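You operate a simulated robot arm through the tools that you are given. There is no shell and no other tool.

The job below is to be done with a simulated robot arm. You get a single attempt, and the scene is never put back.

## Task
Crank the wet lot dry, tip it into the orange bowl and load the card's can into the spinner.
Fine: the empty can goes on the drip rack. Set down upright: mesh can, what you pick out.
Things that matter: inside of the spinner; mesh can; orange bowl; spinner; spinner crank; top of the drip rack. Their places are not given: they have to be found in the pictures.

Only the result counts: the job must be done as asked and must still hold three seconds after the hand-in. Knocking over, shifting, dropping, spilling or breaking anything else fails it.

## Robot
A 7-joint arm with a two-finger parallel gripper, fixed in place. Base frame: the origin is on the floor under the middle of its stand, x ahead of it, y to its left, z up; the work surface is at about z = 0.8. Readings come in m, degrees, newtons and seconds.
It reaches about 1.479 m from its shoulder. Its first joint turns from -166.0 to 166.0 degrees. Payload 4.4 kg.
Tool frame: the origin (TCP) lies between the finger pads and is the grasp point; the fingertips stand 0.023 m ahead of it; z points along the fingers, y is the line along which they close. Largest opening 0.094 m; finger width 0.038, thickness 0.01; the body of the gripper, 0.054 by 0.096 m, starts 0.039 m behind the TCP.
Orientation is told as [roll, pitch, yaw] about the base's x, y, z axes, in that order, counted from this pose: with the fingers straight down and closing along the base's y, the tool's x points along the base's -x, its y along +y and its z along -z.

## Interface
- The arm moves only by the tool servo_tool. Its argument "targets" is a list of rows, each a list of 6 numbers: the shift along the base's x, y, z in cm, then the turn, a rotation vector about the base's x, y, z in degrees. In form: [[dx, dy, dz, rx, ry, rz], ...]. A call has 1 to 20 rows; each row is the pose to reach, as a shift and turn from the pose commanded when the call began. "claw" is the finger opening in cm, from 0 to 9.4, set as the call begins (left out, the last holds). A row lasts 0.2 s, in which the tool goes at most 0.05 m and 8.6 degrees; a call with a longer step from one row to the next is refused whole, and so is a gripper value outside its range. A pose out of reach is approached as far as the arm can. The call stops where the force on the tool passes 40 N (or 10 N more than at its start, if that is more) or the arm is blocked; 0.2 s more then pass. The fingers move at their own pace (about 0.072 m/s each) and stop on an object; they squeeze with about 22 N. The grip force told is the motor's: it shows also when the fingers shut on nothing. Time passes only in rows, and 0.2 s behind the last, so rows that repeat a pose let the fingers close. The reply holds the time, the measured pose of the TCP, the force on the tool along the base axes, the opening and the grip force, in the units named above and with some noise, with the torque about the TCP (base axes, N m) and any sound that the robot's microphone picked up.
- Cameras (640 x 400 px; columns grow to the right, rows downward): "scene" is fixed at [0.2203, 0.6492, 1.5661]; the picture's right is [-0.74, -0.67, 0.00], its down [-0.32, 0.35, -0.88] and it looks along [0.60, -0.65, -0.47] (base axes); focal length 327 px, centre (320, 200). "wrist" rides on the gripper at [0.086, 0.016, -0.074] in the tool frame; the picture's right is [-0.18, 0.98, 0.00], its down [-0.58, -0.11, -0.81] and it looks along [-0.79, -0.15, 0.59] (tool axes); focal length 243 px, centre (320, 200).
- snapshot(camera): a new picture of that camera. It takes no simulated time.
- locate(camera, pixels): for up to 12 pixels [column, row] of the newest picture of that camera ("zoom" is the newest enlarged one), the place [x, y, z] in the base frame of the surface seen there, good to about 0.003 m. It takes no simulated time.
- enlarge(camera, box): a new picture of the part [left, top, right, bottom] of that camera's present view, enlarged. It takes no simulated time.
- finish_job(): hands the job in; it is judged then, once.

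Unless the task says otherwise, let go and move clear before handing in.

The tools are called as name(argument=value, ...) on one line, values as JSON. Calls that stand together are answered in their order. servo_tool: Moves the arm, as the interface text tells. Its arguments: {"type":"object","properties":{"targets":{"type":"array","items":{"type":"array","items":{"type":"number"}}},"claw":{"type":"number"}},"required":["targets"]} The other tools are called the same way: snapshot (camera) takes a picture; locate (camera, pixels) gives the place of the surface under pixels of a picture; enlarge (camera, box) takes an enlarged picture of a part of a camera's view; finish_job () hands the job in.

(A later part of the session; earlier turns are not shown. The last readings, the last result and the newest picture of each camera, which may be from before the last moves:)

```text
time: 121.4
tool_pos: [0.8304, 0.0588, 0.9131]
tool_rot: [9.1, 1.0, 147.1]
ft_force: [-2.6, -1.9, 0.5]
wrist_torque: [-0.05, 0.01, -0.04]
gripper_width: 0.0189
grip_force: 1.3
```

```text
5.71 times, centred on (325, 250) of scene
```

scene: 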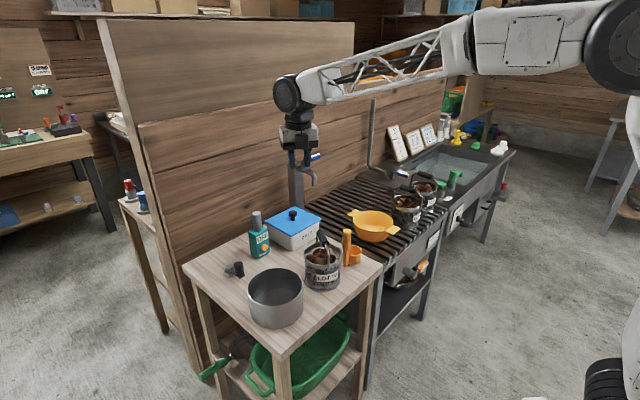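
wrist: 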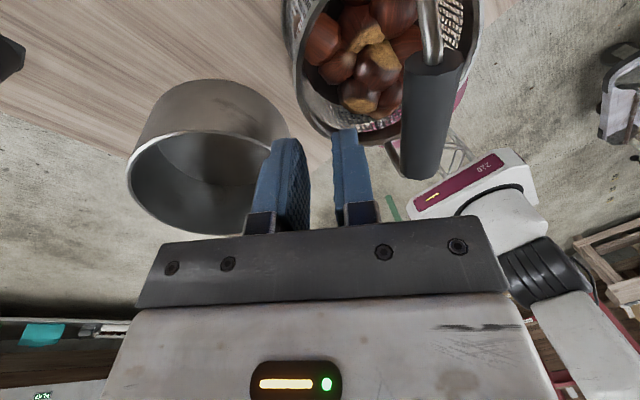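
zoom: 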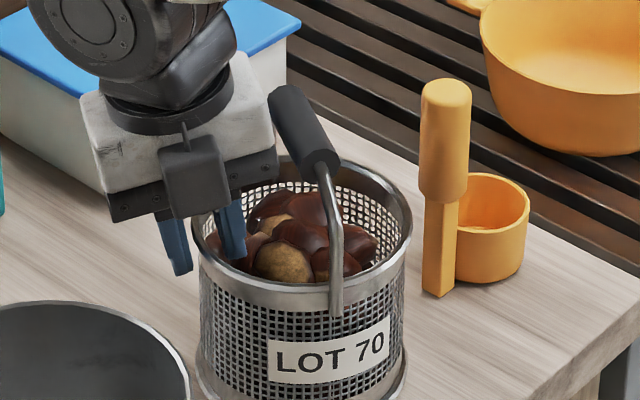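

The fingers are down on both sides of the rim band (z=0.913) with little force. Closing the gripper on the rim.

servo_tool(targets=[[0, 0, 0, 0, 0, 0], [0, 0, 0, 0, 0, 0], [0, 0, 0, 0, 0, 0], [0, 0, 0, 0, 0, 0]], claw=0)

enlarge(camera="wrist", box=[240, 60, 440, 220])

enlarge(camera="scene", box=[285, 215, 365, 285])

```text
time: 122.4
tool_pos: [0.8303, 0.0582, 0.9131]
tool_rot: [9.1, 0.9, 147.1]
ft_force: [1.7, 0.9, 0.8]
wrist_torque: [0.37, -0.28, -0.05]
gripper_width: 0.0152
grip_force: 22.5
```

```text
2.50 times, centred on (340, 140) of wrist
```

zoom: 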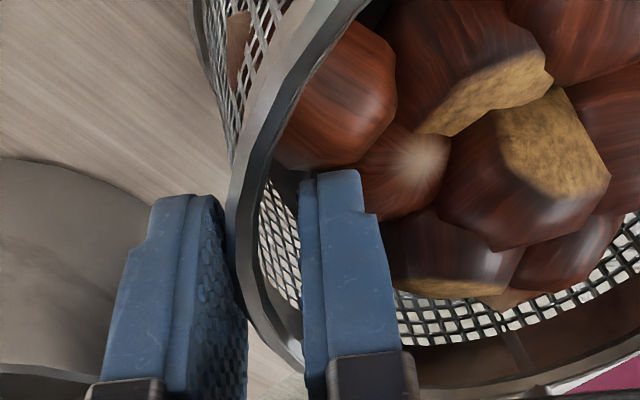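

```text
5.71 times, centred on (325, 250) of scene
```

zoom: 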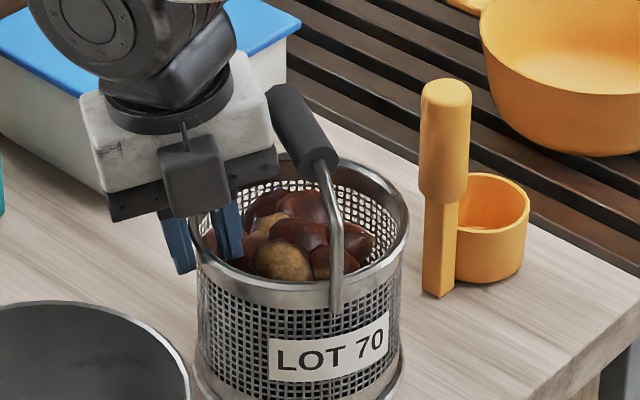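

The rim is gripped (1.5 cm, 22.5 N). I'll lift 2 cm slowly and check how the can hangs.

servo_tool(targets=[[0, 0, 0.4, 0, 0, 0], [0, 0, 0.8, 0, 0, 0], [0, 0, 1.4, 0, 0, 0], [0, 0, 2, 0, 0, 0], [0, 0, 2, 0, 0, 0]])

enlarge(camera="wrist", box=[240, 60, 440, 220])

enlarge(camera="scene", box=[275, 205, 375, 290])

```text
time: 123.6
tool_pos: [0.8293, 0.058, 0.9343]
tool_rot: [9.1, 0.9, 147.0]
ft_force: [0.6, -0.4, -6.6]
wrist_torque: [0.3, -0.22, -0.04]
gripper_width: 0.0153
grip_force: 21.7
```

```text
2.50 times, centred on (340, 140) of wrist
```

zoom: 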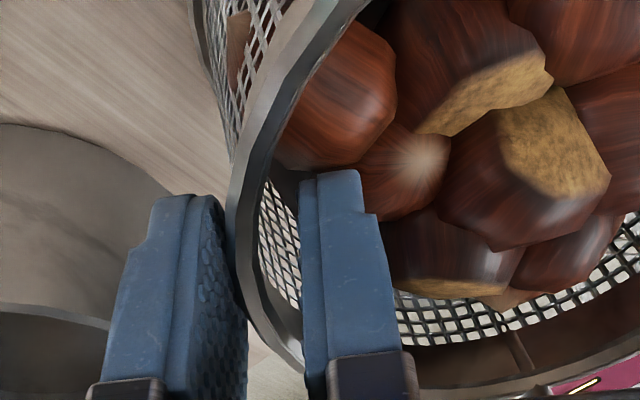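

```text
4.71 times, centred on (325, 248) of scene
```

zoom: 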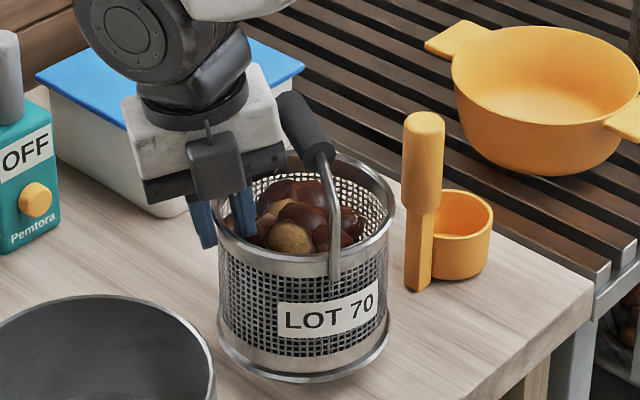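

The rim grip holds the full can level. Lifting to z≈1.15 with a small helpful tilt of 8° toward the pouring side.

servo_tool(targets=[[0, 0, 1, 0.7, -0.5, 0], [0, 0, 3, 1.7, -1.1, 0], [0, 0, 5.5, 2.7, -1.7, 0], [0, 0, 8, 3.7, -2.4, 0], [0, 0, 10.5, 4.7, -3.1, 0], [0, 0, 13, 5.7, -3.7, 0], [0, 0, 15.5, 6.7, -4.4, 0], [0, 0, 18, 6.7, -4.4, 0], [0, 0, 20, 6.7, -4.4, 0], [0, 0, 21.5, 6.7, -4.4, 0], [0, 0, 21.5, 6.7, -4.4, 0]])

snapshot(camera="scene")

snapshot(camera="wrist")

```text
time: 126.0
tool_pos: [0.8294, 0.0599, 1.1462]
tool_rot: [1.2, 1.0, 147.0]
ft_force: [0.5, -0.2, -6.8]
wrist_torque: [0.26, -0.2, 0.01]
gripper_width: 0.0153
grip_force: 21.7
```

```text
taken
```

scene: 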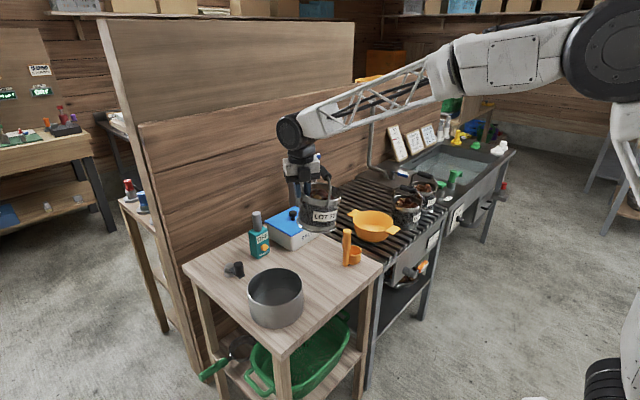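

```text
taken
```

wrist: 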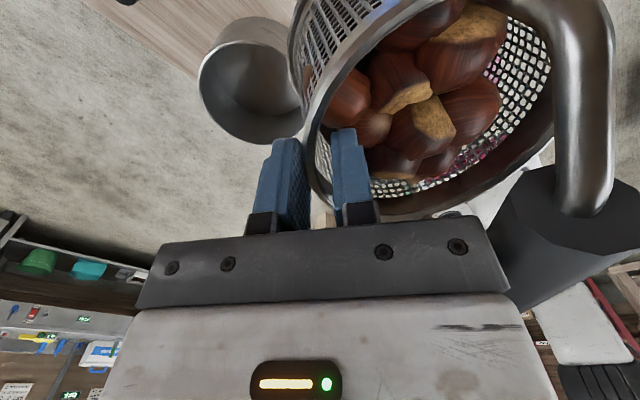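

Stable. Now carrying the can to the bowl while turning the hand from yaw 147° to 45°, so the can's lip ends up over the bowl.

servo_tool(targets=[[0.2, -1, 0, 0, 0, -2], [0.6, -3, 0, 0, 0, -6], [1.1, -6, 0, 0, 0, -12], [1.6, -9, 0, 0, 0, -18], [2.1, -12, 0, 0, 0, -24.5], [2.6, -15, 0, 0, 0, -31], [3.2, -18, 0, 0, 0, -37.5], [3.7, -21, 0, 0, 0, -44], [4.2, -24, 0, 0, 0, -50.5], [4.8, -27, 0, 0, 0, -57], [5.3, -30, 0, 0, 0, -63.5], [5.9, -33, 0, 0, 0, -70], [6.4, -36, 0, 0, 0, -76.5], [6.9, -39, 0, 0, 0, -83], [7.4, -42, 0, 0, 0, -89.5], [7.9, -44.8, 0, 0, 0, -95], [8.3, -46.7, 0, 0, 0, -99.5], [8.5, -47.6, 0, 0, 0, -102], [8.5, -47.6, 0, 0, 0, -102]])

snapshot(camera="scene")

enlarge(camera="scene", box=[320, 140, 450, 250])

```text
time: 130.0
tool_pos: [0.9132, -0.4172, 1.1484]
tool_rot: [1.0, 0.9, 44.9]
ft_force: [-0.5, -0.6, -7.2]
wrist_torque: [-0.24, -0.23, 0.0]
gripper_width: 0.0149
grip_force: 22.6
```

```text
taken
```

scene: 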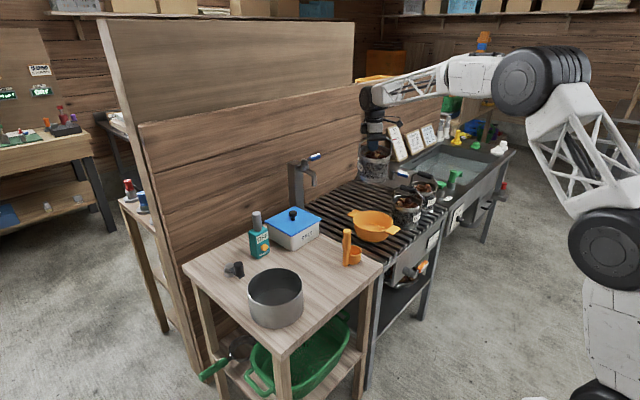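

```text
3.64 times, centred on (385, 195) of scene
```

zoom: 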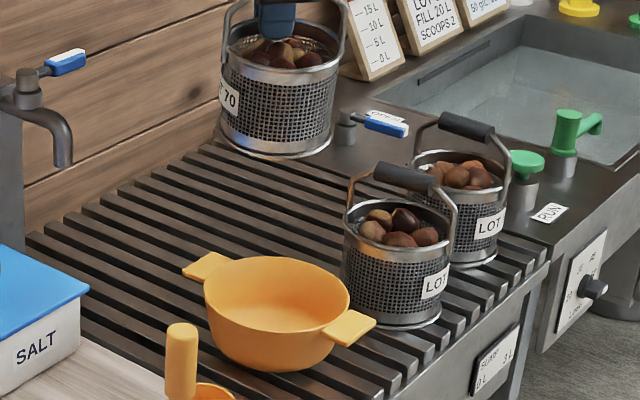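

The can hangs level beyond the bowl. Locating its lip and body to fix the pour geometry.

locate(camera="zoom", pixels=[[225, 52], [250, 72], [280, 84], [310, 78], [338, 60], [275, 155], [225, 130], [332, 130], [278, 312], [207, 282], [348, 300], [280, 260]])

```text
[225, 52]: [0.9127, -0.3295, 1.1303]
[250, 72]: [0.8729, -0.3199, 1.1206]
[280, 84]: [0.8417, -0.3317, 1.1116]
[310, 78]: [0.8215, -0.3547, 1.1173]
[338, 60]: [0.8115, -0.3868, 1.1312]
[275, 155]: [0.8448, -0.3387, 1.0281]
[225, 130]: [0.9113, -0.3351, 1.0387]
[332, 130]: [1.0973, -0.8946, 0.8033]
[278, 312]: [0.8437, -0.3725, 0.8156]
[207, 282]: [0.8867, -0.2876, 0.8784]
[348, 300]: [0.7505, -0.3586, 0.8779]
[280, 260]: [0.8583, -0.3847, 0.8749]
```

The lip is at (0.842,-0.332), over the bowl, and the can already tilts about 16°. I'll lower and tilt to about 40° keeping the lip over the bowl, then check before the actual pour.

servo_tool(targets=[[-0.25, 0.25, -1, -1.4, -1.4, 0], [-0.52, 0.52, -2, -2.8, -2.8, 0], [-0.66, 0.66, -3.2, -4.6, -4.6, 0], [-0.81, 0.81, -4.4, -6.4, -6.4, 0], [-0.97, 0.97, -5.6, -8.1, -8.1, 0], [-1.14, 1.14, -6.8, -9.9, -9.9, 0], [-1.33, 1.33, -7.5, -11.6, -11.6, 0], [-1.53, 1.53, -8.2, -13.4, -13.4, 0], [-1.75, 1.75, -8.9, -15.2, -15.2, 0], [-1.97, 1.97, -9.6, -17, -17, 0], [-1.97, 1.97, -9.6, -17, -17, 0]])

enlarge(camera="scene", box=[320, 150, 450, 250])

```text
time: 132.4
tool_pos: [0.8945, -0.3966, 1.0524]
tool_rot: [-23.0, 1.0, 44.5]
ft_force: [-0.2, 0.6, -6.8]
wrist_torque: [-0.13, -0.09, 0.0]
gripper_width: 0.0142
grip_force: 21.7
```

```text
4.00 times, centred on (385, 200) of scene
```

zoom: 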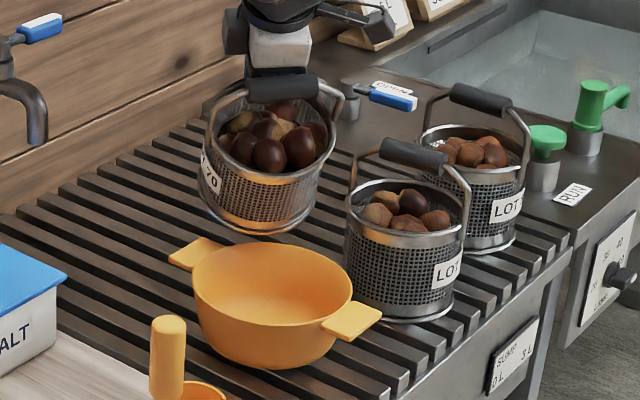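

Tilted ~40° with all chestnuts still inside. Checking where the lip is before continuing.

locate(camera="zoom", pixels=[[265, 182], [240, 172], [295, 178], [320, 155], [262, 232], [230, 215], [265, 350], [200, 270], [275, 165]])

```text
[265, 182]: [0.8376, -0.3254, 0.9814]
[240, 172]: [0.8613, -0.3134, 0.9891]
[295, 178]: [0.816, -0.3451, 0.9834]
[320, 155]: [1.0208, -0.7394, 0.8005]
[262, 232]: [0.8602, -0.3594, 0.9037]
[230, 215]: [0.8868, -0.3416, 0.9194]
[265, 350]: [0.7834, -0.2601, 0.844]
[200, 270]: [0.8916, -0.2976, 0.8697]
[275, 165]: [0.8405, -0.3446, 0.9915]
```

The lip is within 2 cm of the bowl centre line and the can's bottom edge clears the bowl. Continuing the tilt to about 65° at the same lip position.

servo_tool(targets=[[-0.4, 0.1, -0.1, -1.8, -1.8, 0], [-0.8, 0.15, -0.25, -3.54, -3.54, 0], [-1.15, 0.35, -0.4, -5.3, -5.3, 0], [-1.5, 0.52, -0.56, -7.07, -7.07, 0], [-1.8, 0.8, -0.65, -8.8, -8.8, 0], [-2.1, 1.1, -0.74, -10.6, -10.6, 0], [-2.4, 1.4, -0.8, -12.4, -12.4, 0], [-2.7, 1.7, -0.89, -14.1, -14.1, 0], [-3, 2, -0.85, -15.9, -15.9, 0], [-3.34, 2.34, -0.82, -17.7, -17.7, 0], [-3.34, 2.34, -0.82, -17.7, -17.7, 0]])

enlarge(camera="scene", box=[320, 150, 450, 250])

```text
time: 134.8
tool_pos: [0.8629, -0.3757, 1.0444]
tool_rot: [-48.1, 0.6, 44.3]
ft_force: [0.6, -0.3, -5.5]
wrist_torque: [0.05, 0.02, -0.01]
gripper_width: 0.0142
grip_force: 21.9
```

```text
4.00 times, centred on (385, 200) of scene
```

zoom: 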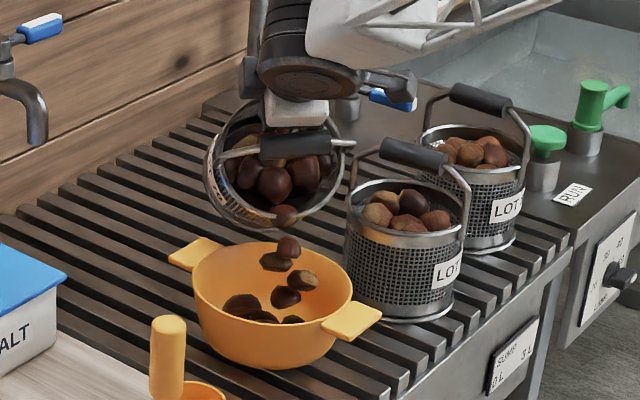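

Chestnuts are dropping cleanly into the bowl. Continuing slowly to about 90°.

servo_tool(targets=[[0, 0, 0, 0, 0, 0], [-0.33, 0.33, 0.05, -1.8, -1.8, 0], [-0.66, 0.66, 0.1, -3.54, -3.54, 0], [-1, 1, 0.1, -5.3, -5.3, 0], [-1.35, 1.35, 0.1, -7.07, -7.07, 0], [-1.7, 1.7, 0.1, -8.8, -8.8, 0], [-2.06, 2.06, 0.1, -10.6, -10.6, 0], [-2.41, 2.41, 0.1, -12.4, -12.4, 0], [-2.77, 2.77, 0.06, -14.1, -14.1, 0], [-3.13, 3.13, 0.03, -15.9, -15.9, 0], [-3.49, 3.49, 0, -17.7, -17.7, 0], [-3.49, 3.49, 0, -17.7, -17.7, 0]])

enlarge(camera="scene", box=[320, 150, 450, 250])

snapshot(camera="wrist")

```text
time: 137.4
tool_pos: [0.8272, -0.3389, 1.0447]
tool_rot: [-73.1, 0.2, 44.2]
ft_force: [0.0, 0.0, -2.7]
wrist_torque: [0.08, 0.1, 0.0]
gripper_width: 0.0138
grip_force: 21.8
```

```text
4.00 times, centred on (385, 200) of scene
```

zoom: 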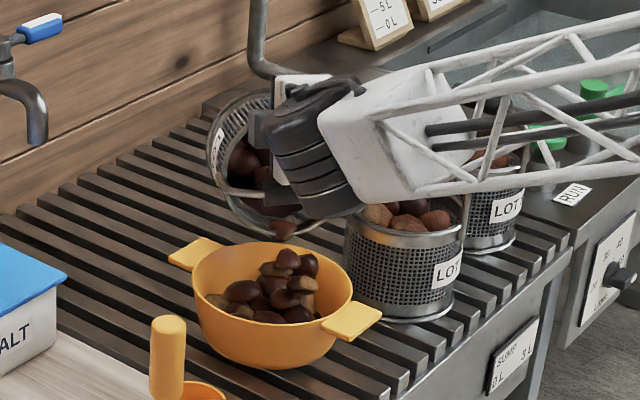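

```text
taken
```

wrist: 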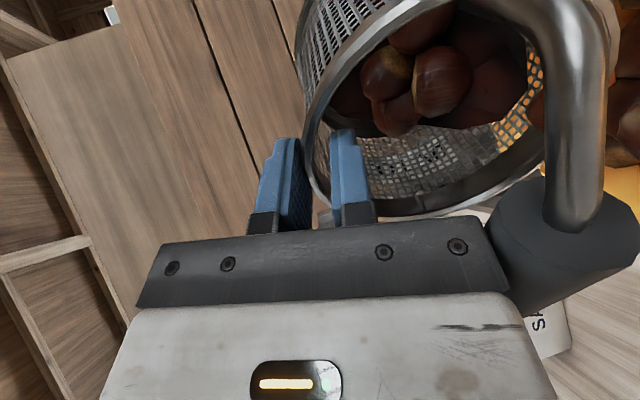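

Most have poured, neatly heaped in the bowl; a handful remain in the can. Continuing to about 115° slowly.

servo_tool(targets=[[-0.36, 0.36, 0, -1.8, -1.8, 0], [-0.72, 0.72, 0, -3.54, -3.54, 0], [-1.08, 1.08, 0, -5.3, -5.3, 0], [-1.44, 1.44, 0, -7.07, -7.07, 0], [-1.79, 1.79, 0.05, -8.8, -8.8, 0], [-2.14, 2.14, 0.1, -10.6, -10.6, 0], [-2.49, 2.49, 0.2, -12.4, -12.4, 0], [-2.83, 2.83, 0.3, -14.1, -14.1, 0], [-3.16, 3.16, 0.4, -15.9, -15.9, 0], [-3.49, 3.49, 0.5, -17.7, -17.7, 0], [-3.49, 3.49, 0.5, -17.7, -17.7, 0], [-3.49, 3.49, 0.5, -17.7, -17.7, 0]])

enlarge(camera="scene", box=[320, 150, 450, 250])

snapshot(camera="wrist")

```text
time: 140.0
tool_pos: [0.7928, -0.3045, 1.0522]
tool_rot: [-98.2, -0.2, 44.0]
ft_force: [0.5, -0.4, -1.5]
wrist_torque: [0.08, 0.09, 0.01]
gripper_width: 0.0137
grip_force: 21.6
```

```text
4.00 times, centred on (385, 200) of scene
```

zoom: 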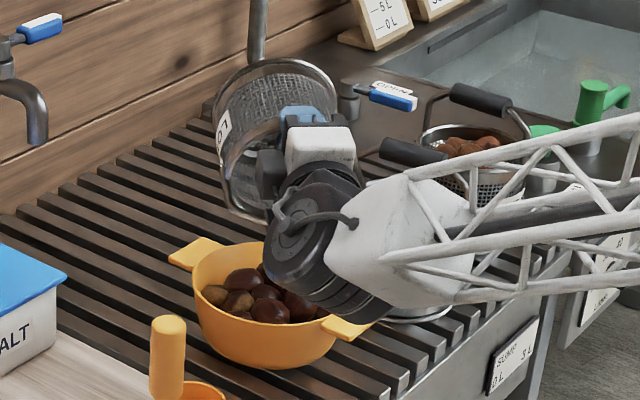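

```text
taken
```

wrist: 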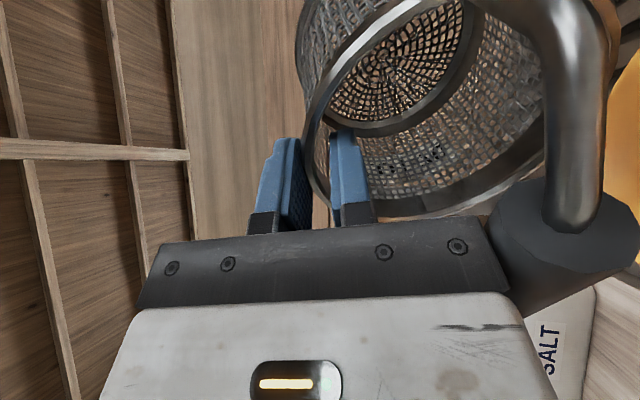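

The wrist view shows the can completely empty. I'll raise it, then un-tilt while moving away above the free rear part of the rack.

servo_tool(targets=[[0, 0, 3, 0, 0, 0], [0, 0, 6.5, 0, 0, 0], [0.5, -0.5, 9.5, 3, 3, 0], [1.5, -1.5, 10.8, 8, 8, 0], [2.7, -2.7, 10.8, 13, 13, 0], [4, -4, 10.8, 18, 18, 0], [5.3, -5.3, 10.8, 23, 23, 0], [6.6, -6.6, 10.8, 28, 28, 0], [7.9, -7.9, 10.8, 33, 33, 0], [9.2, -9.2, 10.8, 38, 38, 0], [10.5, -10.5, 10.8, 43, 43, 0], [11.8, -11.8, 10.8, 48, 48, 0], [13, -13, 10.8, 53, 53, 0], [14, -14, 10.8, 58, 58, 0], [15, -15, 10.8, 63, 63, 0], [15.7, -15.5, 10.8, 67, 67, 0], [15.7, -15.5, 10.8, 67, 67, 0]])

snapshot(camera="scene")

enlarge(camera="scene", box=[320, 150, 450, 250])

snapshot(camera="wrist")

```text
time: 143.6
tool_pos: [0.9507, -0.4604, 1.1573]
tool_rot: [-3.3, 0.9, 44.9]
ft_force: [-0.3, 0.6, -1.6]
wrist_torque: [-0.08, -0.08, 0.01]
gripper_width: 0.0138
grip_force: 22.0
```

```text
taken
```

scene: 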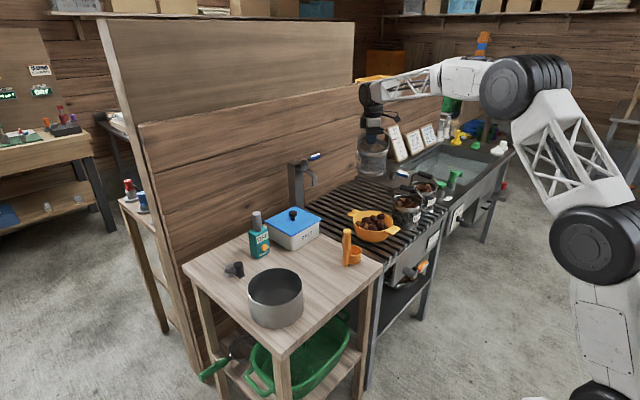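

```text
4.00 times, centred on (385, 200) of scene
```

zoom: 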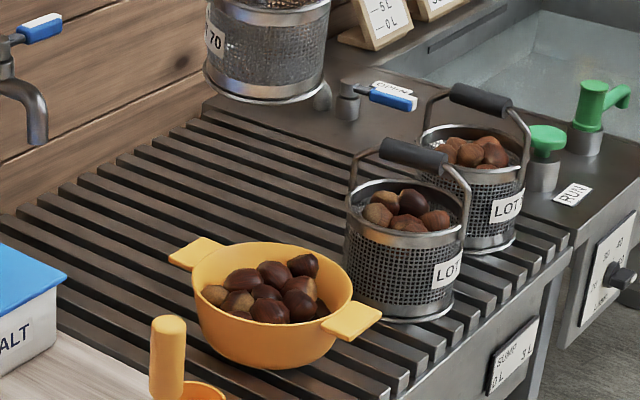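

```text
taken
```

wrist: 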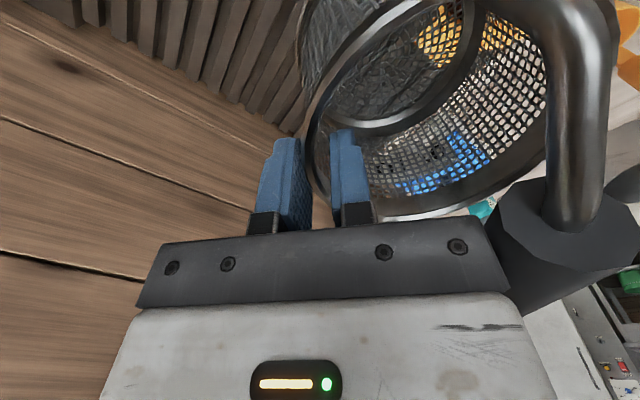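

All the chestnuts are in the bowl and the rack around it is clean. I'll measure the empty can's tilt before setting it down.

enlarge(camera="scene", box=[340, 105, 420, 190])

locate(camera="zoom", pixels=[[225, 180], [255, 205], [300, 215], [345, 205], [365, 180], [290, 330], [235, 300], [350, 315], [222, 285], [300, 335]])

```text
4.71 times, centred on (380, 148) of scene
```

zoom: 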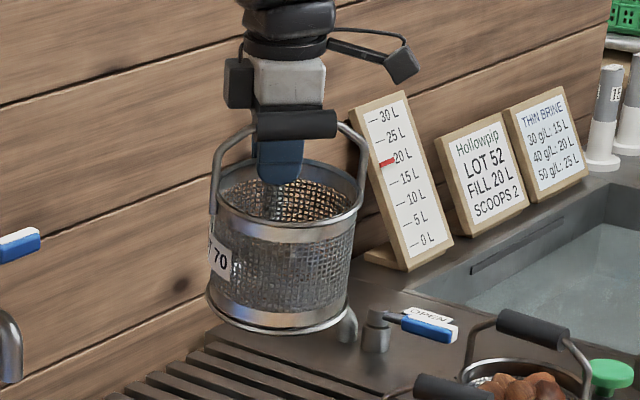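

```text
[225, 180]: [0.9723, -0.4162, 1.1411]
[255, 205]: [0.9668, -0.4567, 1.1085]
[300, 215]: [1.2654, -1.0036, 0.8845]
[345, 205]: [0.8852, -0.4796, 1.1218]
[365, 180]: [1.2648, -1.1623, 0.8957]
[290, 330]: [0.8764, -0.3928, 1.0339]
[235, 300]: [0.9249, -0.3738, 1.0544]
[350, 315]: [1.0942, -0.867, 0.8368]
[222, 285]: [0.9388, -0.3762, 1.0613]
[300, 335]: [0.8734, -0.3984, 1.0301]
```

locate(camera="zoom", pixels=[[240, 215], [285, 226], [325, 221], [350, 207], [222, 200], [215, 303], [245, 323], [280, 331], [320, 326], [340, 315], [212, 290], [285, 232]])

```text
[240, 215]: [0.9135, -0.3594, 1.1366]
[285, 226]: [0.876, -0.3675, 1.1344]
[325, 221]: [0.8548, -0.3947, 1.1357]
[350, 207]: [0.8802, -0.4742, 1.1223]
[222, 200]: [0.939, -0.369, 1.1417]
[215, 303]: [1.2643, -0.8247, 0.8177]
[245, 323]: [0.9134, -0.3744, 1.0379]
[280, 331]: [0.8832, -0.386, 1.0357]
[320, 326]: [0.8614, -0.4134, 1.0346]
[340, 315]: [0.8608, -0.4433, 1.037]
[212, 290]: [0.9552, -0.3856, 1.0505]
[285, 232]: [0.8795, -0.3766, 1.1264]
```

The can's lip is about 2 cm lower than the gripped side (10° tilt). I'll straighten it and move above the free rack spot at (0.98,-0.50).

servo_tool(targets=[[1.2, -1.4, 0, 1.2, 1.2, 0], [2.4, -2.8, 0, 2.4, 2.4, 0], [3.6, -4.1, 0, 3.6, 3.6, 0], [4.8, -5.5, 0, 4.8, 4.8, 0], [6, -6.9, 0, 6, 6, 0], [7.2, -8.2, 0, 7.1, 7.1, 0], [7.2, -8.2, -3, 7.1, 7.1, 0], [7.2, -8.2, -7, 7.1, 7.1, 0], [7.2, -8.2, -11, 7.1, 7.1, 0], [7.2, -8.2, -15, 7.1, 7.1, 0], [7.2, -8.2, -19, 7.1, 7.1, 0], [7.2, -8.2, -21, 7.1, 7.1, 0], [7.2, -8.2, -21, 7.1, 7.1, 0]])

snapshot(camera="scene")

enlarge(camera="scene", box=[330, 130, 430, 220])

```text
time: 146.4
tool_pos: [1.02, -0.5407, 0.9466]
tool_rot: [6.8, 1.0, 45.0]
ft_force: [-0.6, 0.0, -1.8]
wrist_torque: [-0.09, -0.05, -0.01]
gripper_width: 0.0136
grip_force: 22.4
```

```text
taken
```

scene: 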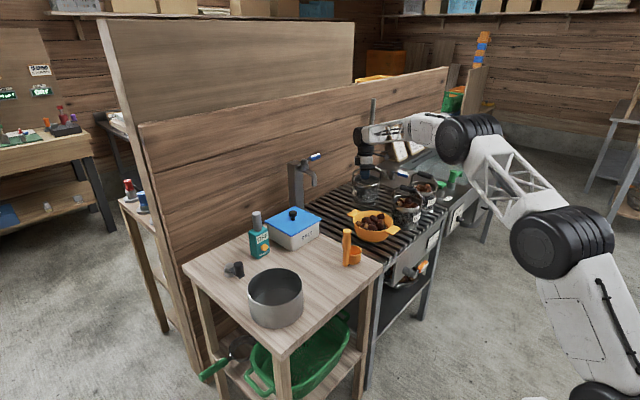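

```text
4.44 times, centred on (380, 175) of scene
```

zoom: 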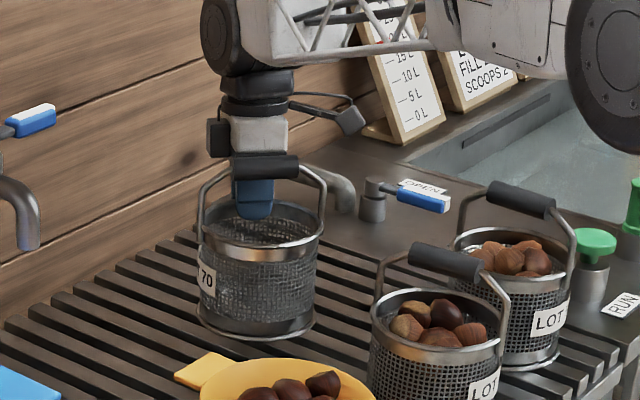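

The can hangs level about 3 cm over the rack. Lowering gently to contact.

servo_tool(targets=[[0, 0, -1, 0, 0, 0], [0, 0, -2, 0, 0, 0], [0, 0, -2.6, 0, 0, 0], [0, 0, -2.9, 0, 0, 0], [0, 0, -2.9, 0, 0, 0]])

enlarge(camera="scene", box=[330, 130, 430, 220])

```text
time: 147.6
tool_pos: [1.0216, -0.542, 0.9189]
tool_rot: [6.7, 1.0, 45.1]
ft_force: [-0.1, 0.5, -3.3]
wrist_torque: [-0.03, -0.08, 0.0]
gripper_width: 0.0137
grip_force: 21.7
```

```text
4.44 times, centred on (380, 175) of scene
```

zoom: 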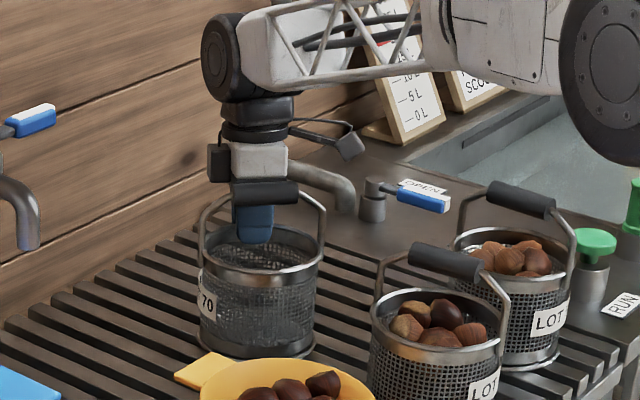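

Not in contact yet (force still about the can's weight). Going down a few more millimetres.

servo_tool(targets=[[0, 0, -0.2, 0, 0, 0], [0, 0, -0.4, 0, 0, 0], [0, 0, -0.6, 0, 0, 0], [0, 0, -0.6, 0, 0, 0]])

```text
time: 148.6
tool_pos: [1.0215, -0.5405, 0.9141]
tool_rot: [6.6, 0.9, 45.2]
ft_force: [-2.7, 1.0, 14.6]
wrist_torque: [0.15, 0.08, 0.06]
gripper_width: 0.0138
grip_force: 22.1
```

Contact with the rack (14.6 N). Opening the gripper to 2.2 cm to release the rim.

servo_tool(targets=[[0, 0, 0, 0, 0, 0], [0, 0, 0, 0, 0, 0], [0, 0, 0, 0, 0, 0]], claw=2.2)

enlarge(camera="scene", box=[330, 130, 430, 220])

enlarge(camera="wrist", box=[240, 60, 440, 220])

```text
time: 149.4
tool_pos: [1.0212, -0.5412, 0.9131]
tool_rot: [6.7, 0.9, 45.2]
ft_force: [-0.3, -0.5, -0.9]
wrist_torque: [0.0, -0.03, -0.02]
gripper_width: 0.0221
grip_force: 0.1
```

```text
4.44 times, centred on (380, 175) of scene
```

zoom: 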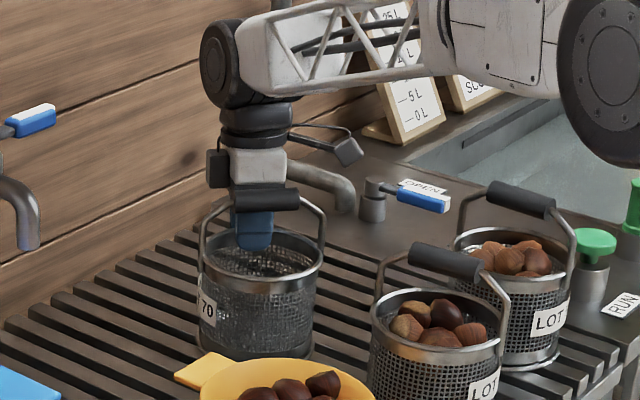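

```text
2.50 times, centred on (340, 140) of wrist
```

zoom: 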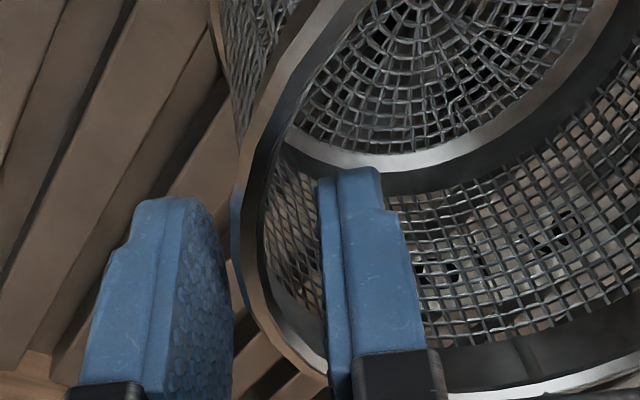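

Released; the empty can stands upright on the rack. Rising straight up (slightly outward, away from the bail) to clear it.

servo_tool(targets=[[0.08, -0.08, 0.8, 0, 0, 0], [0.12, -0.12, 1.8, 0, 0, 0], [0.12, -0.12, 3, 0, 0, 0], [0.6, -0.6, 5, 0, 0, 0], [1, -1, 8, 0, 0, 0], [1, -1, 12, 0, 0, 0], [1, -1, 16, 0, 0, 0], [1, -1, 20, 0, 0, 0], [1, -1, 24, 0, 0, 0], [1, -1, 24, 0, 0, 0]])

snapshot(camera="scene")

enlarge(camera="scene", box=[330, 150, 450, 250])

```text
time: 151.6
tool_pos: [1.0303, -0.5516, 1.1556]
tool_rot: [6.7, 0.9, 45.1]
ft_force: [-0.6, -0.3, 0.5]
wrist_torque: [0.01, 0.03, 0.0]
gripper_width: 0.0222
grip_force: 0.0
```

```text
taken
```

scene: 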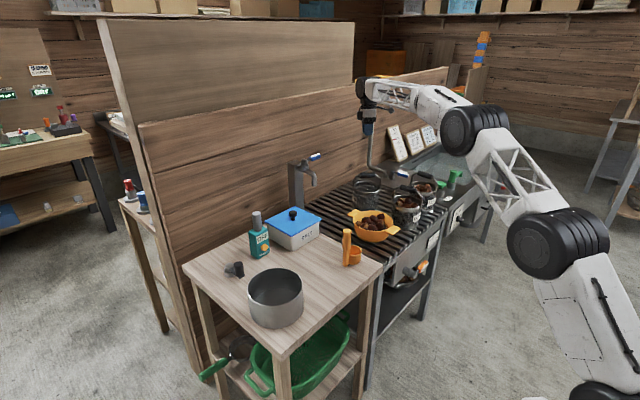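

```text
4.00 times, centred on (390, 200) of scene
```

zoom: 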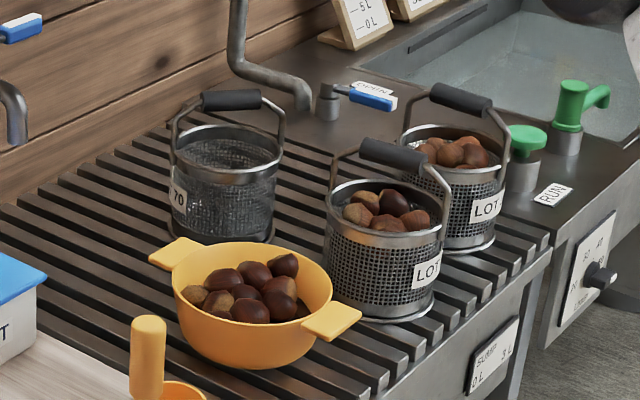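

The empty can is upright on the rack. Next is LOT 52 (the can nearest the sink); measuring its bail bar and rim.

enlarge(camera="scene", box=[400, 160, 460, 215])

locate(camera="zoom", pixels=[[195, 80], [240, 88], [290, 105], [215, 95], [270, 110], [310, 110], [165, 140], [345, 190], [160, 180], [335, 215], [250, 225], [240, 165]])

```text
7.27 times, centred on (430, 188) of scene
```

zoom: 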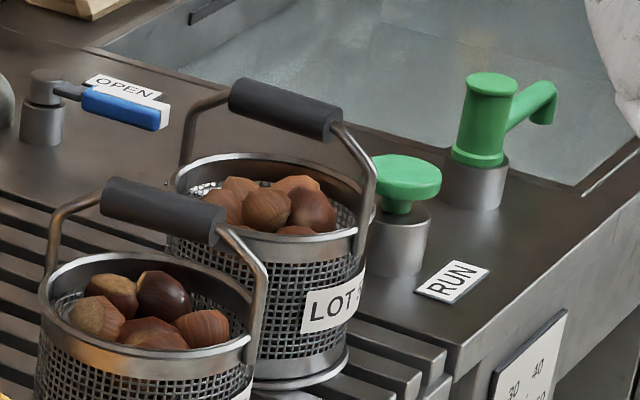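

```text
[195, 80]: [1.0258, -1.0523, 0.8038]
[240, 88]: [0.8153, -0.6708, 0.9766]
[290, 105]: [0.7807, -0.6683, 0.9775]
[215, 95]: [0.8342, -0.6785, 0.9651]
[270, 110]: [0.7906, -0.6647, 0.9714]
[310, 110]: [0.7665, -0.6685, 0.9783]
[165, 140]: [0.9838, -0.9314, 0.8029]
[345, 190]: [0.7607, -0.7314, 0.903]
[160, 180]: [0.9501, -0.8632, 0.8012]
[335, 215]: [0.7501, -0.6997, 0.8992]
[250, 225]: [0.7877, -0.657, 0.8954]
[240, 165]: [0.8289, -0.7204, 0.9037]
```

locate(camera="zoom", pixels=[[372, 180], [366, 230], [188, 150], [186, 165], [320, 125], [335, 115], [235, 95], [232, 110], [340, 130], [180, 185], [172, 190], [250, 155]])

```text
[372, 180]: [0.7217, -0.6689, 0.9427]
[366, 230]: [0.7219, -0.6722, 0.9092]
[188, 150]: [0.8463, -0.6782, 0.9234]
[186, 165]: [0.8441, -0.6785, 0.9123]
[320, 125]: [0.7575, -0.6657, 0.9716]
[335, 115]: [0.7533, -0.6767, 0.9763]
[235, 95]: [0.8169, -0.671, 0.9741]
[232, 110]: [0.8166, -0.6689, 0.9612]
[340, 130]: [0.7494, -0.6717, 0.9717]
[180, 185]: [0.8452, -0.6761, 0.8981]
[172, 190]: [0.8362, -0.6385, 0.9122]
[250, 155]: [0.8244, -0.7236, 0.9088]
```

LOT 52's bail centre is ≈(0.784,-0.674), bar axis z≈0.966, running along x. First I level the tool, then turn to yaw ≈-3.5° while moving above it.

servo_tool(targets=[[-1, 0, 1, -2, -2.7, 0], [-3, 0, 1, -4.1, -5.4, 0], [-3, 0, 1, -4.1, -5.4, 0]], claw=6)

servo_tool(targets=[[-3, -1.5, 0, 0, 0, -7], [-6, -3.5, 0, 0, 0, -14], [-9.2, -5.5, 0, 0, 0, -21], [-12.4, -7.5, 0, 0, 0, -28], [-15.6, -9.2, 0, 0, 0, -35], [-18.8, -11, 0, 0, 0, -42], [-21.7, -12.2, -1, 0, 0, -48.5], [-21.7, -12.2, -3, 0, 0, -48.5], [-21.7, -12.2, -3, 0, 0, -48.5]])

snapshot(camera="wrist")

enlarge(camera="scene", box=[360, 120, 480, 220])

```text
time: 152.4
tool_pos: [1.0019, -0.5533, 1.1631]
tool_rot: [0.0, -0.1, 45.0]
ft_force: [-0.2, 0.2, 0.7]
wrist_torque: [0.01, 0.01, -0.04]
gripper_width: 0.06
grip_force: 0.0
```

```text
time: 154.4
tool_pos: [0.7842, -0.675, 1.1341]
tool_rot: [0.0, 0.0, -3.6]
ft_force: [0.2, 0.4, 0.1]
wrist_torque: [-0.03, -0.04, -0.01]
gripper_width: 0.0601
grip_force: 0.1
```

```text
taken
```

wrist: 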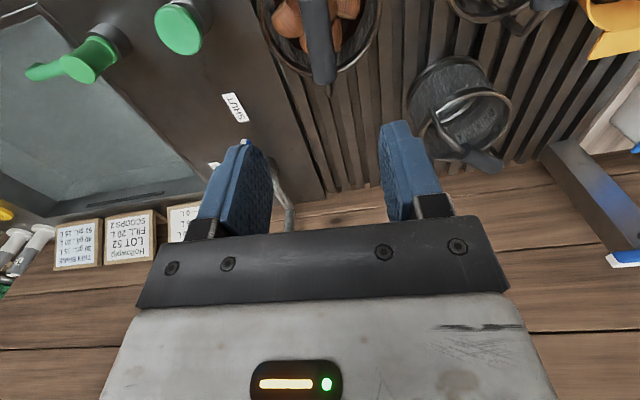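

```text
4.00 times, centred on (420, 170) of scene
```

zoom: 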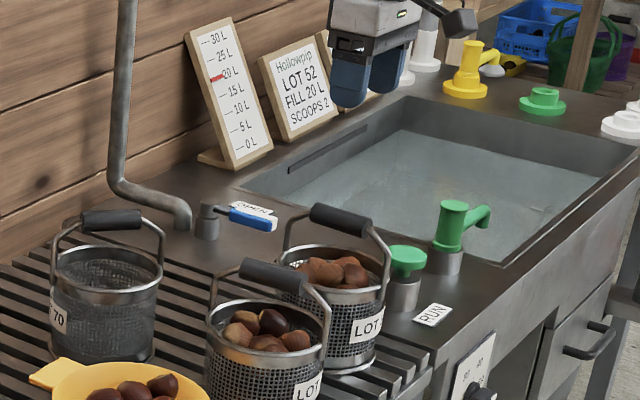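

The tool is above LOT 52 with the bar between the fingers. Checking where the nearby green knob stands before descending.

locate(camera="zoom", pixels=[[407, 258], [395, 262], [425, 262], [402, 295], [450, 215], [338, 215], [360, 225], [310, 212], [345, 285], [380, 262]])

enlarge(camera="wrist", box=[230, 0, 430, 200])

```text
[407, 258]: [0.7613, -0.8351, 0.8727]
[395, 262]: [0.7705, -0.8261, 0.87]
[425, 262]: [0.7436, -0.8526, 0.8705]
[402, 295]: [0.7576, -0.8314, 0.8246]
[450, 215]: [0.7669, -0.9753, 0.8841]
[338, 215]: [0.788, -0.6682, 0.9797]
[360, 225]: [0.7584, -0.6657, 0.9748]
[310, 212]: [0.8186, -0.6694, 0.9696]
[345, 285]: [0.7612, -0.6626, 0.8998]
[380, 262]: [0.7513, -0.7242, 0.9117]
```

```text
2.00 times, centred on (330, 100) of wrist
```

zoom: 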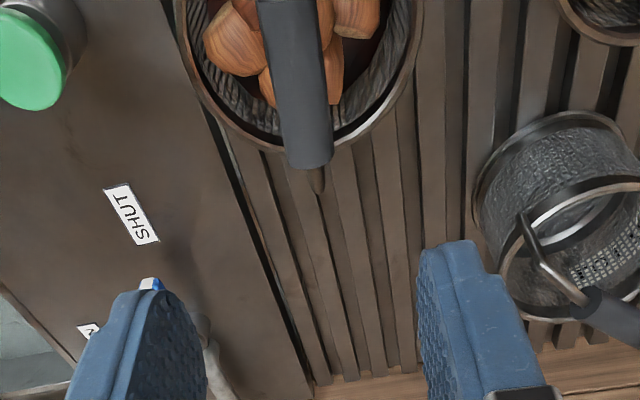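

The green knob is low and well away (y≈-0.835). Descending to bar height.

servo_tool(targets=[[0, 0.1, -4, 0, 0, 0], [0, 0.1, -8, 0, 0, 0], [0, 0.1, -12, 0, 0, 0], [0, 0.1, -15, 0, 0, 0], [0, 0.1, -16.8, 0, 0, 0], [0, 0.1, -16.8, 0, 0, 0]])

snapshot(camera="wrist")

enlarge(camera="scene", box=[380, 130, 470, 215])

```text
time: 155.8
tool_pos: [0.7843, -0.6693, 0.9676]
tool_rot: [0.0, -0.1, -3.5]
ft_force: [0.0, -0.1, -0.4]
wrist_torque: [0.01, 0.02, -0.02]
gripper_width: 0.06
grip_force: 0.2
```

```text
taken
```

wrist: 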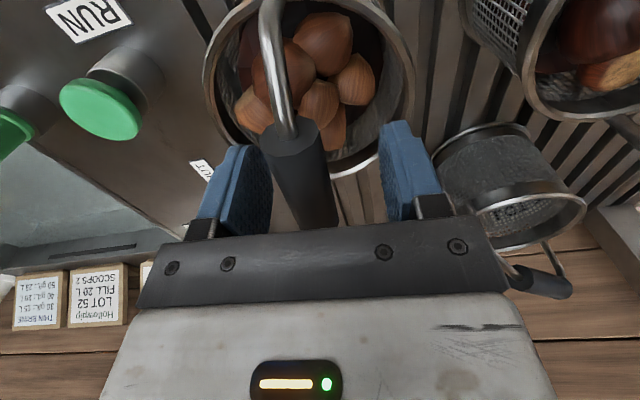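

```text
4.71 times, centred on (425, 172) of scene
```

zoom: 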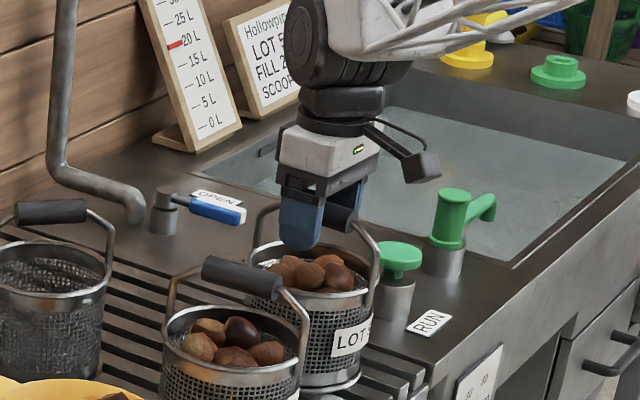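

The bar lies about 6–7 mm toward the left finger, so I'll shift the tool -0.65 cm in y and then close.

servo_tool(targets=[[0, -0.35, 0, 0, 0, 0], [0, -0.65, 0, 0, 0, 0], [0, -0.65, 0, 0, 0, 0]])

servo_tool(targets=[[0, 0, 0, 0, 0, 0], [0, 0, 0, 0, 0, 0], [0, 0, 0, 0, 0, 0], [0, 0, 0, 0, 0, 0]], claw=0)

snapshot(camera="wrist")

```text
time: 156.6
tool_pos: [0.7837, -0.6774, 0.967]
tool_rot: [0.0, 0.0, -3.5]
ft_force: [-0.4, 0.5, -0.3]
wrist_torque: [-0.02, 0.01, 0.0]
gripper_width: 0.0602
grip_force: 0.1
```

```text
time: 157.6
tool_pos: [0.7831, -0.6784, 0.9665]
tool_rot: [0.0, 0.0, -3.5]
ft_force: [-2.1, -0.2, 1.6]
wrist_torque: [-0.02, -0.21, -0.04]
gripper_width: 0.0237
grip_force: 22.3
```

```text
taken
```

wrist: 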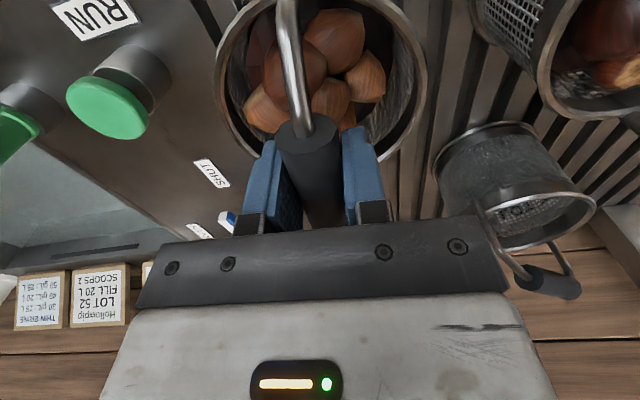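

Gripped (2.4 cm). Lifting slowly to check the hang.

servo_tool(targets=[[0, 0, 0.5, 0, 0, 0], [0, 0, 1.5, 0, 0, 0], [0, 0, 3, 0, 0, 0], [0, 0, 4, 0, 0, 0], [0, 0, 4, 0, 0, 0]])

enlarge(camera="scene", box=[370, 120, 470, 215])

```text
time: 158.8
tool_pos: [0.783, -0.6798, 1.006]
tool_rot: [0.1, 0.1, -3.4]
ft_force: [0.9, 0.6, -6.7]
wrist_torque: [-0.03, -0.01, -0.01]
gripper_width: 0.0236
grip_force: 21.9
```

```text
4.21 times, centred on (420, 168) of scene
```

zoom: 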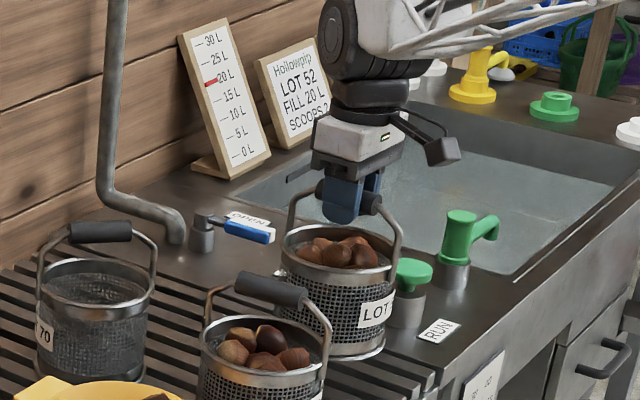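

LOT 52 hangs level with no torque. Lifting it to z≈1.21.

servo_tool(targets=[[0, 0, 1, 0, 0, 0], [0, 0, 3, 0, 0, 0], [0, 0, 6, 0, 0, 0], [0, 0, 9, 0, 0, 0], [0, 0, 12, 0, 0, 0], [0, 0, 15, 0, 0, 0], [0, 0, 18, 0, 0, 0], [0, 0, 19.5, 0, 0, 0], [0, 0, 20, 0, 0, 0], [0, 0, 20, 0, 0, 0]])

servo_tool(targets=[[0, 0.5, 0, 0, 0, 0], [0, 1.5, 0, 0, 0, 0], [0, 3, 0, 0, 0, 0], [0, 5, 0, 0, 0, 0], [0.2, 7.5, 0, 0, 0, 0], [0.2, 10, 0, 0, 0, 0], [0.4, 12.5, 0, 0, 0, 0], [0.4, 15, 0, 0, 0, 0], [0.6, 17.5, 0, 0, 0, 0], [0.6, 20, 0, 0, 0, 0], [0.8, 22.5, 0, 0, 0, 0], [0.8, 25, 0, 0, 0, 0], [1, 27.5, 0, 0, 0, 0], [1, 30, 0, 0, 0, 0], [1.2, 32.5, 0, 0, 0, 0], [1.2, 35, 0, 0, 0, 0], [1.2, 37.5, 0, 0, 0, 0], [1.2, 40, 0, 0, 0, 0], [1.2, 42, 0, 0, 0, 0], [1.2, 43.5, 0, 0, 0, 0]])

snapshot(camera="scene")

```text
time: 161.0
tool_pos: [0.7841, -0.6819, 1.2055]
tool_rot: [0.0, 0.0, -3.5]
ft_force: [0.7, 0.3, -6.8]
wrist_torque: [0.02, 0.02, -0.01]
gripper_width: 0.0236
grip_force: 21.9
```

```text
time: 165.2
tool_pos: [0.795, -0.2445, 1.2047]
tool_rot: [-0.1, 0.1, -3.5]
ft_force: [-0.8, 0.4, -6.6]
wrist_torque: [0.03, 0.03, 0.0]
gripper_width: 0.0239
grip_force: 21.7
```

```text
taken
```

scene: 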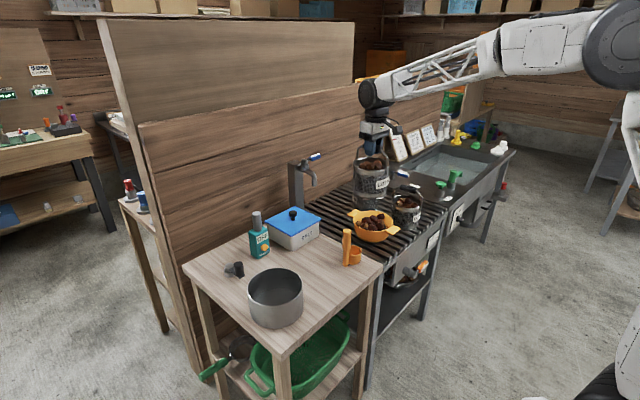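

Halfway and steady. Continuing to above the spinner centre (0.808,0.204).

servo_tool(targets=[[0, 0.5, 0, 0, 0, 0], [0, 1.5, 0, 0, 0, 0], [0.1, 3, 0, 0, 0, 0], [0.2, 5, 0, 0, 0, 0], [0.3, 7.5, 0, 0, 0, 0], [0.4, 10, 0, 0, 0, 0], [0.5, 12.5, 0, 0, 0, 0], [0.6, 15, 0, 0, 0, 0], [0.7, 17.5, 0, 0, 0, 0], [0.8, 20, 0, 0, 0, 0], [0.9, 22.5, 0, 0, 0, 0], [1, 25, 0, 0, 0, 0], [1.1, 27.5, 0, 0, 0, 0], [1.2, 30, 0, 0, 0, 0], [1.3, 32.5, 0, 0, 0, 0], [1.3, 35.5, 0, 0, 0, 0], [1.3, 39, 0, 0, 0, 0], [1.3, 42, 0, 0, 0, 0], [1.3, 44, 0, 0, 0, 0], [1.3, 44.8, 0, 0, 0, 0]])

servo_tool(targets=[[0, 0, 0, 0, 0, 0], [0, 0, 0, 0, 0, 0], [0, 0, 0, 0, 0, 0]])

enlarge(camera="scene", box=[205, 140, 345, 340])

snapshot(camera="wrist")

```text
time: 169.4
tool_pos: [0.8066, 0.2038, 1.2043]
tool_rot: [0.0, 0.0, -3.6]
ft_force: [-0.9, -0.4, -7.3]
wrist_torque: [0.0, 0.04, 0.01]
gripper_width: 0.0235
grip_force: 22.2
```

```text
time: 170.2
tool_pos: [0.8073, 0.2036, 1.2024]
tool_rot: [0.2, 0.1, -3.4]
ft_force: [-0.2, 0.3, -6.2]
wrist_torque: [0.0, -0.01, 0.01]
gripper_width: 0.024
grip_force: 22.1
```

```text
2.00 times, centred on (275, 240) of scene
```

zoom: 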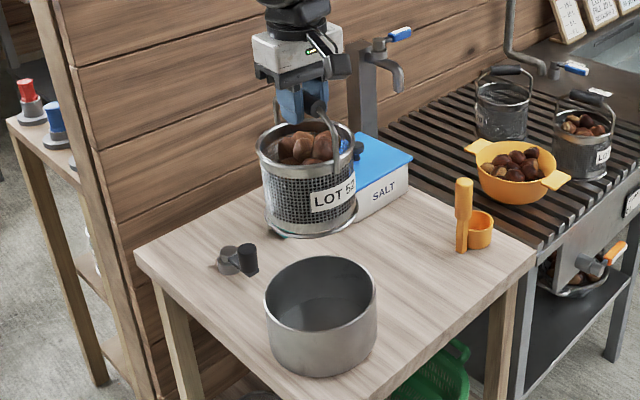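

```text
taken
```

wrist: 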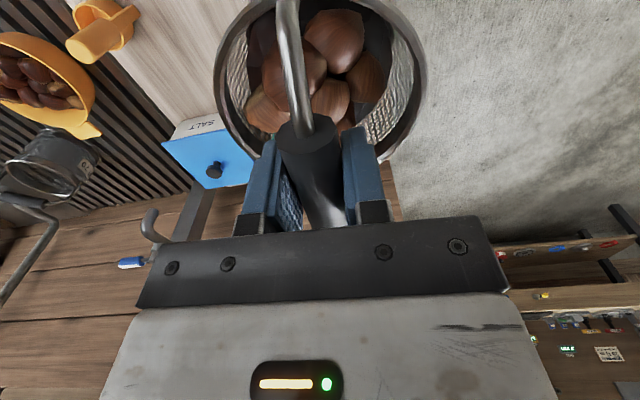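

The label reads LOT 52 and the can hangs above the spinner. Measuring can bottom/rim against the spinner's rim for alignment.

enlarge(camera="scene", box=[230, 195, 330, 340])

locate(camera="zoom", pixels=[[248, 60], [390, 60], [320, 100], [262, 155], [320, 175], [385, 150], [300, 172], [240, 255], [405, 240], [315, 190], [325, 320], [270, 290]])

```text
2.76 times, centred on (280, 268) of scene
```

zoom: 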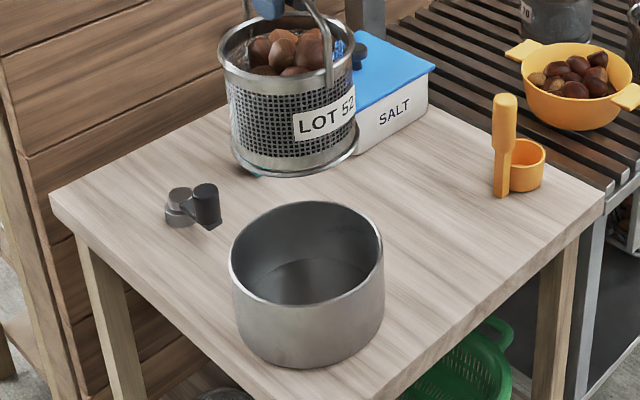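

```text
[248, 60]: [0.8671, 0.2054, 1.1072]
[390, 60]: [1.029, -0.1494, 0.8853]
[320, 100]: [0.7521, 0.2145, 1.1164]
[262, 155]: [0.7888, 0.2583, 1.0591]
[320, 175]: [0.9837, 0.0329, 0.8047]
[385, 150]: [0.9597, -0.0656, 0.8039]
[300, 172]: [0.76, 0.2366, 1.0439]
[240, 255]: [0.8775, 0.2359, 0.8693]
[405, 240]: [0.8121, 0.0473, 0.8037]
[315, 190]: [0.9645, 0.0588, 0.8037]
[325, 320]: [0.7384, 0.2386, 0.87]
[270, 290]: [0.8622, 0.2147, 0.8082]
```

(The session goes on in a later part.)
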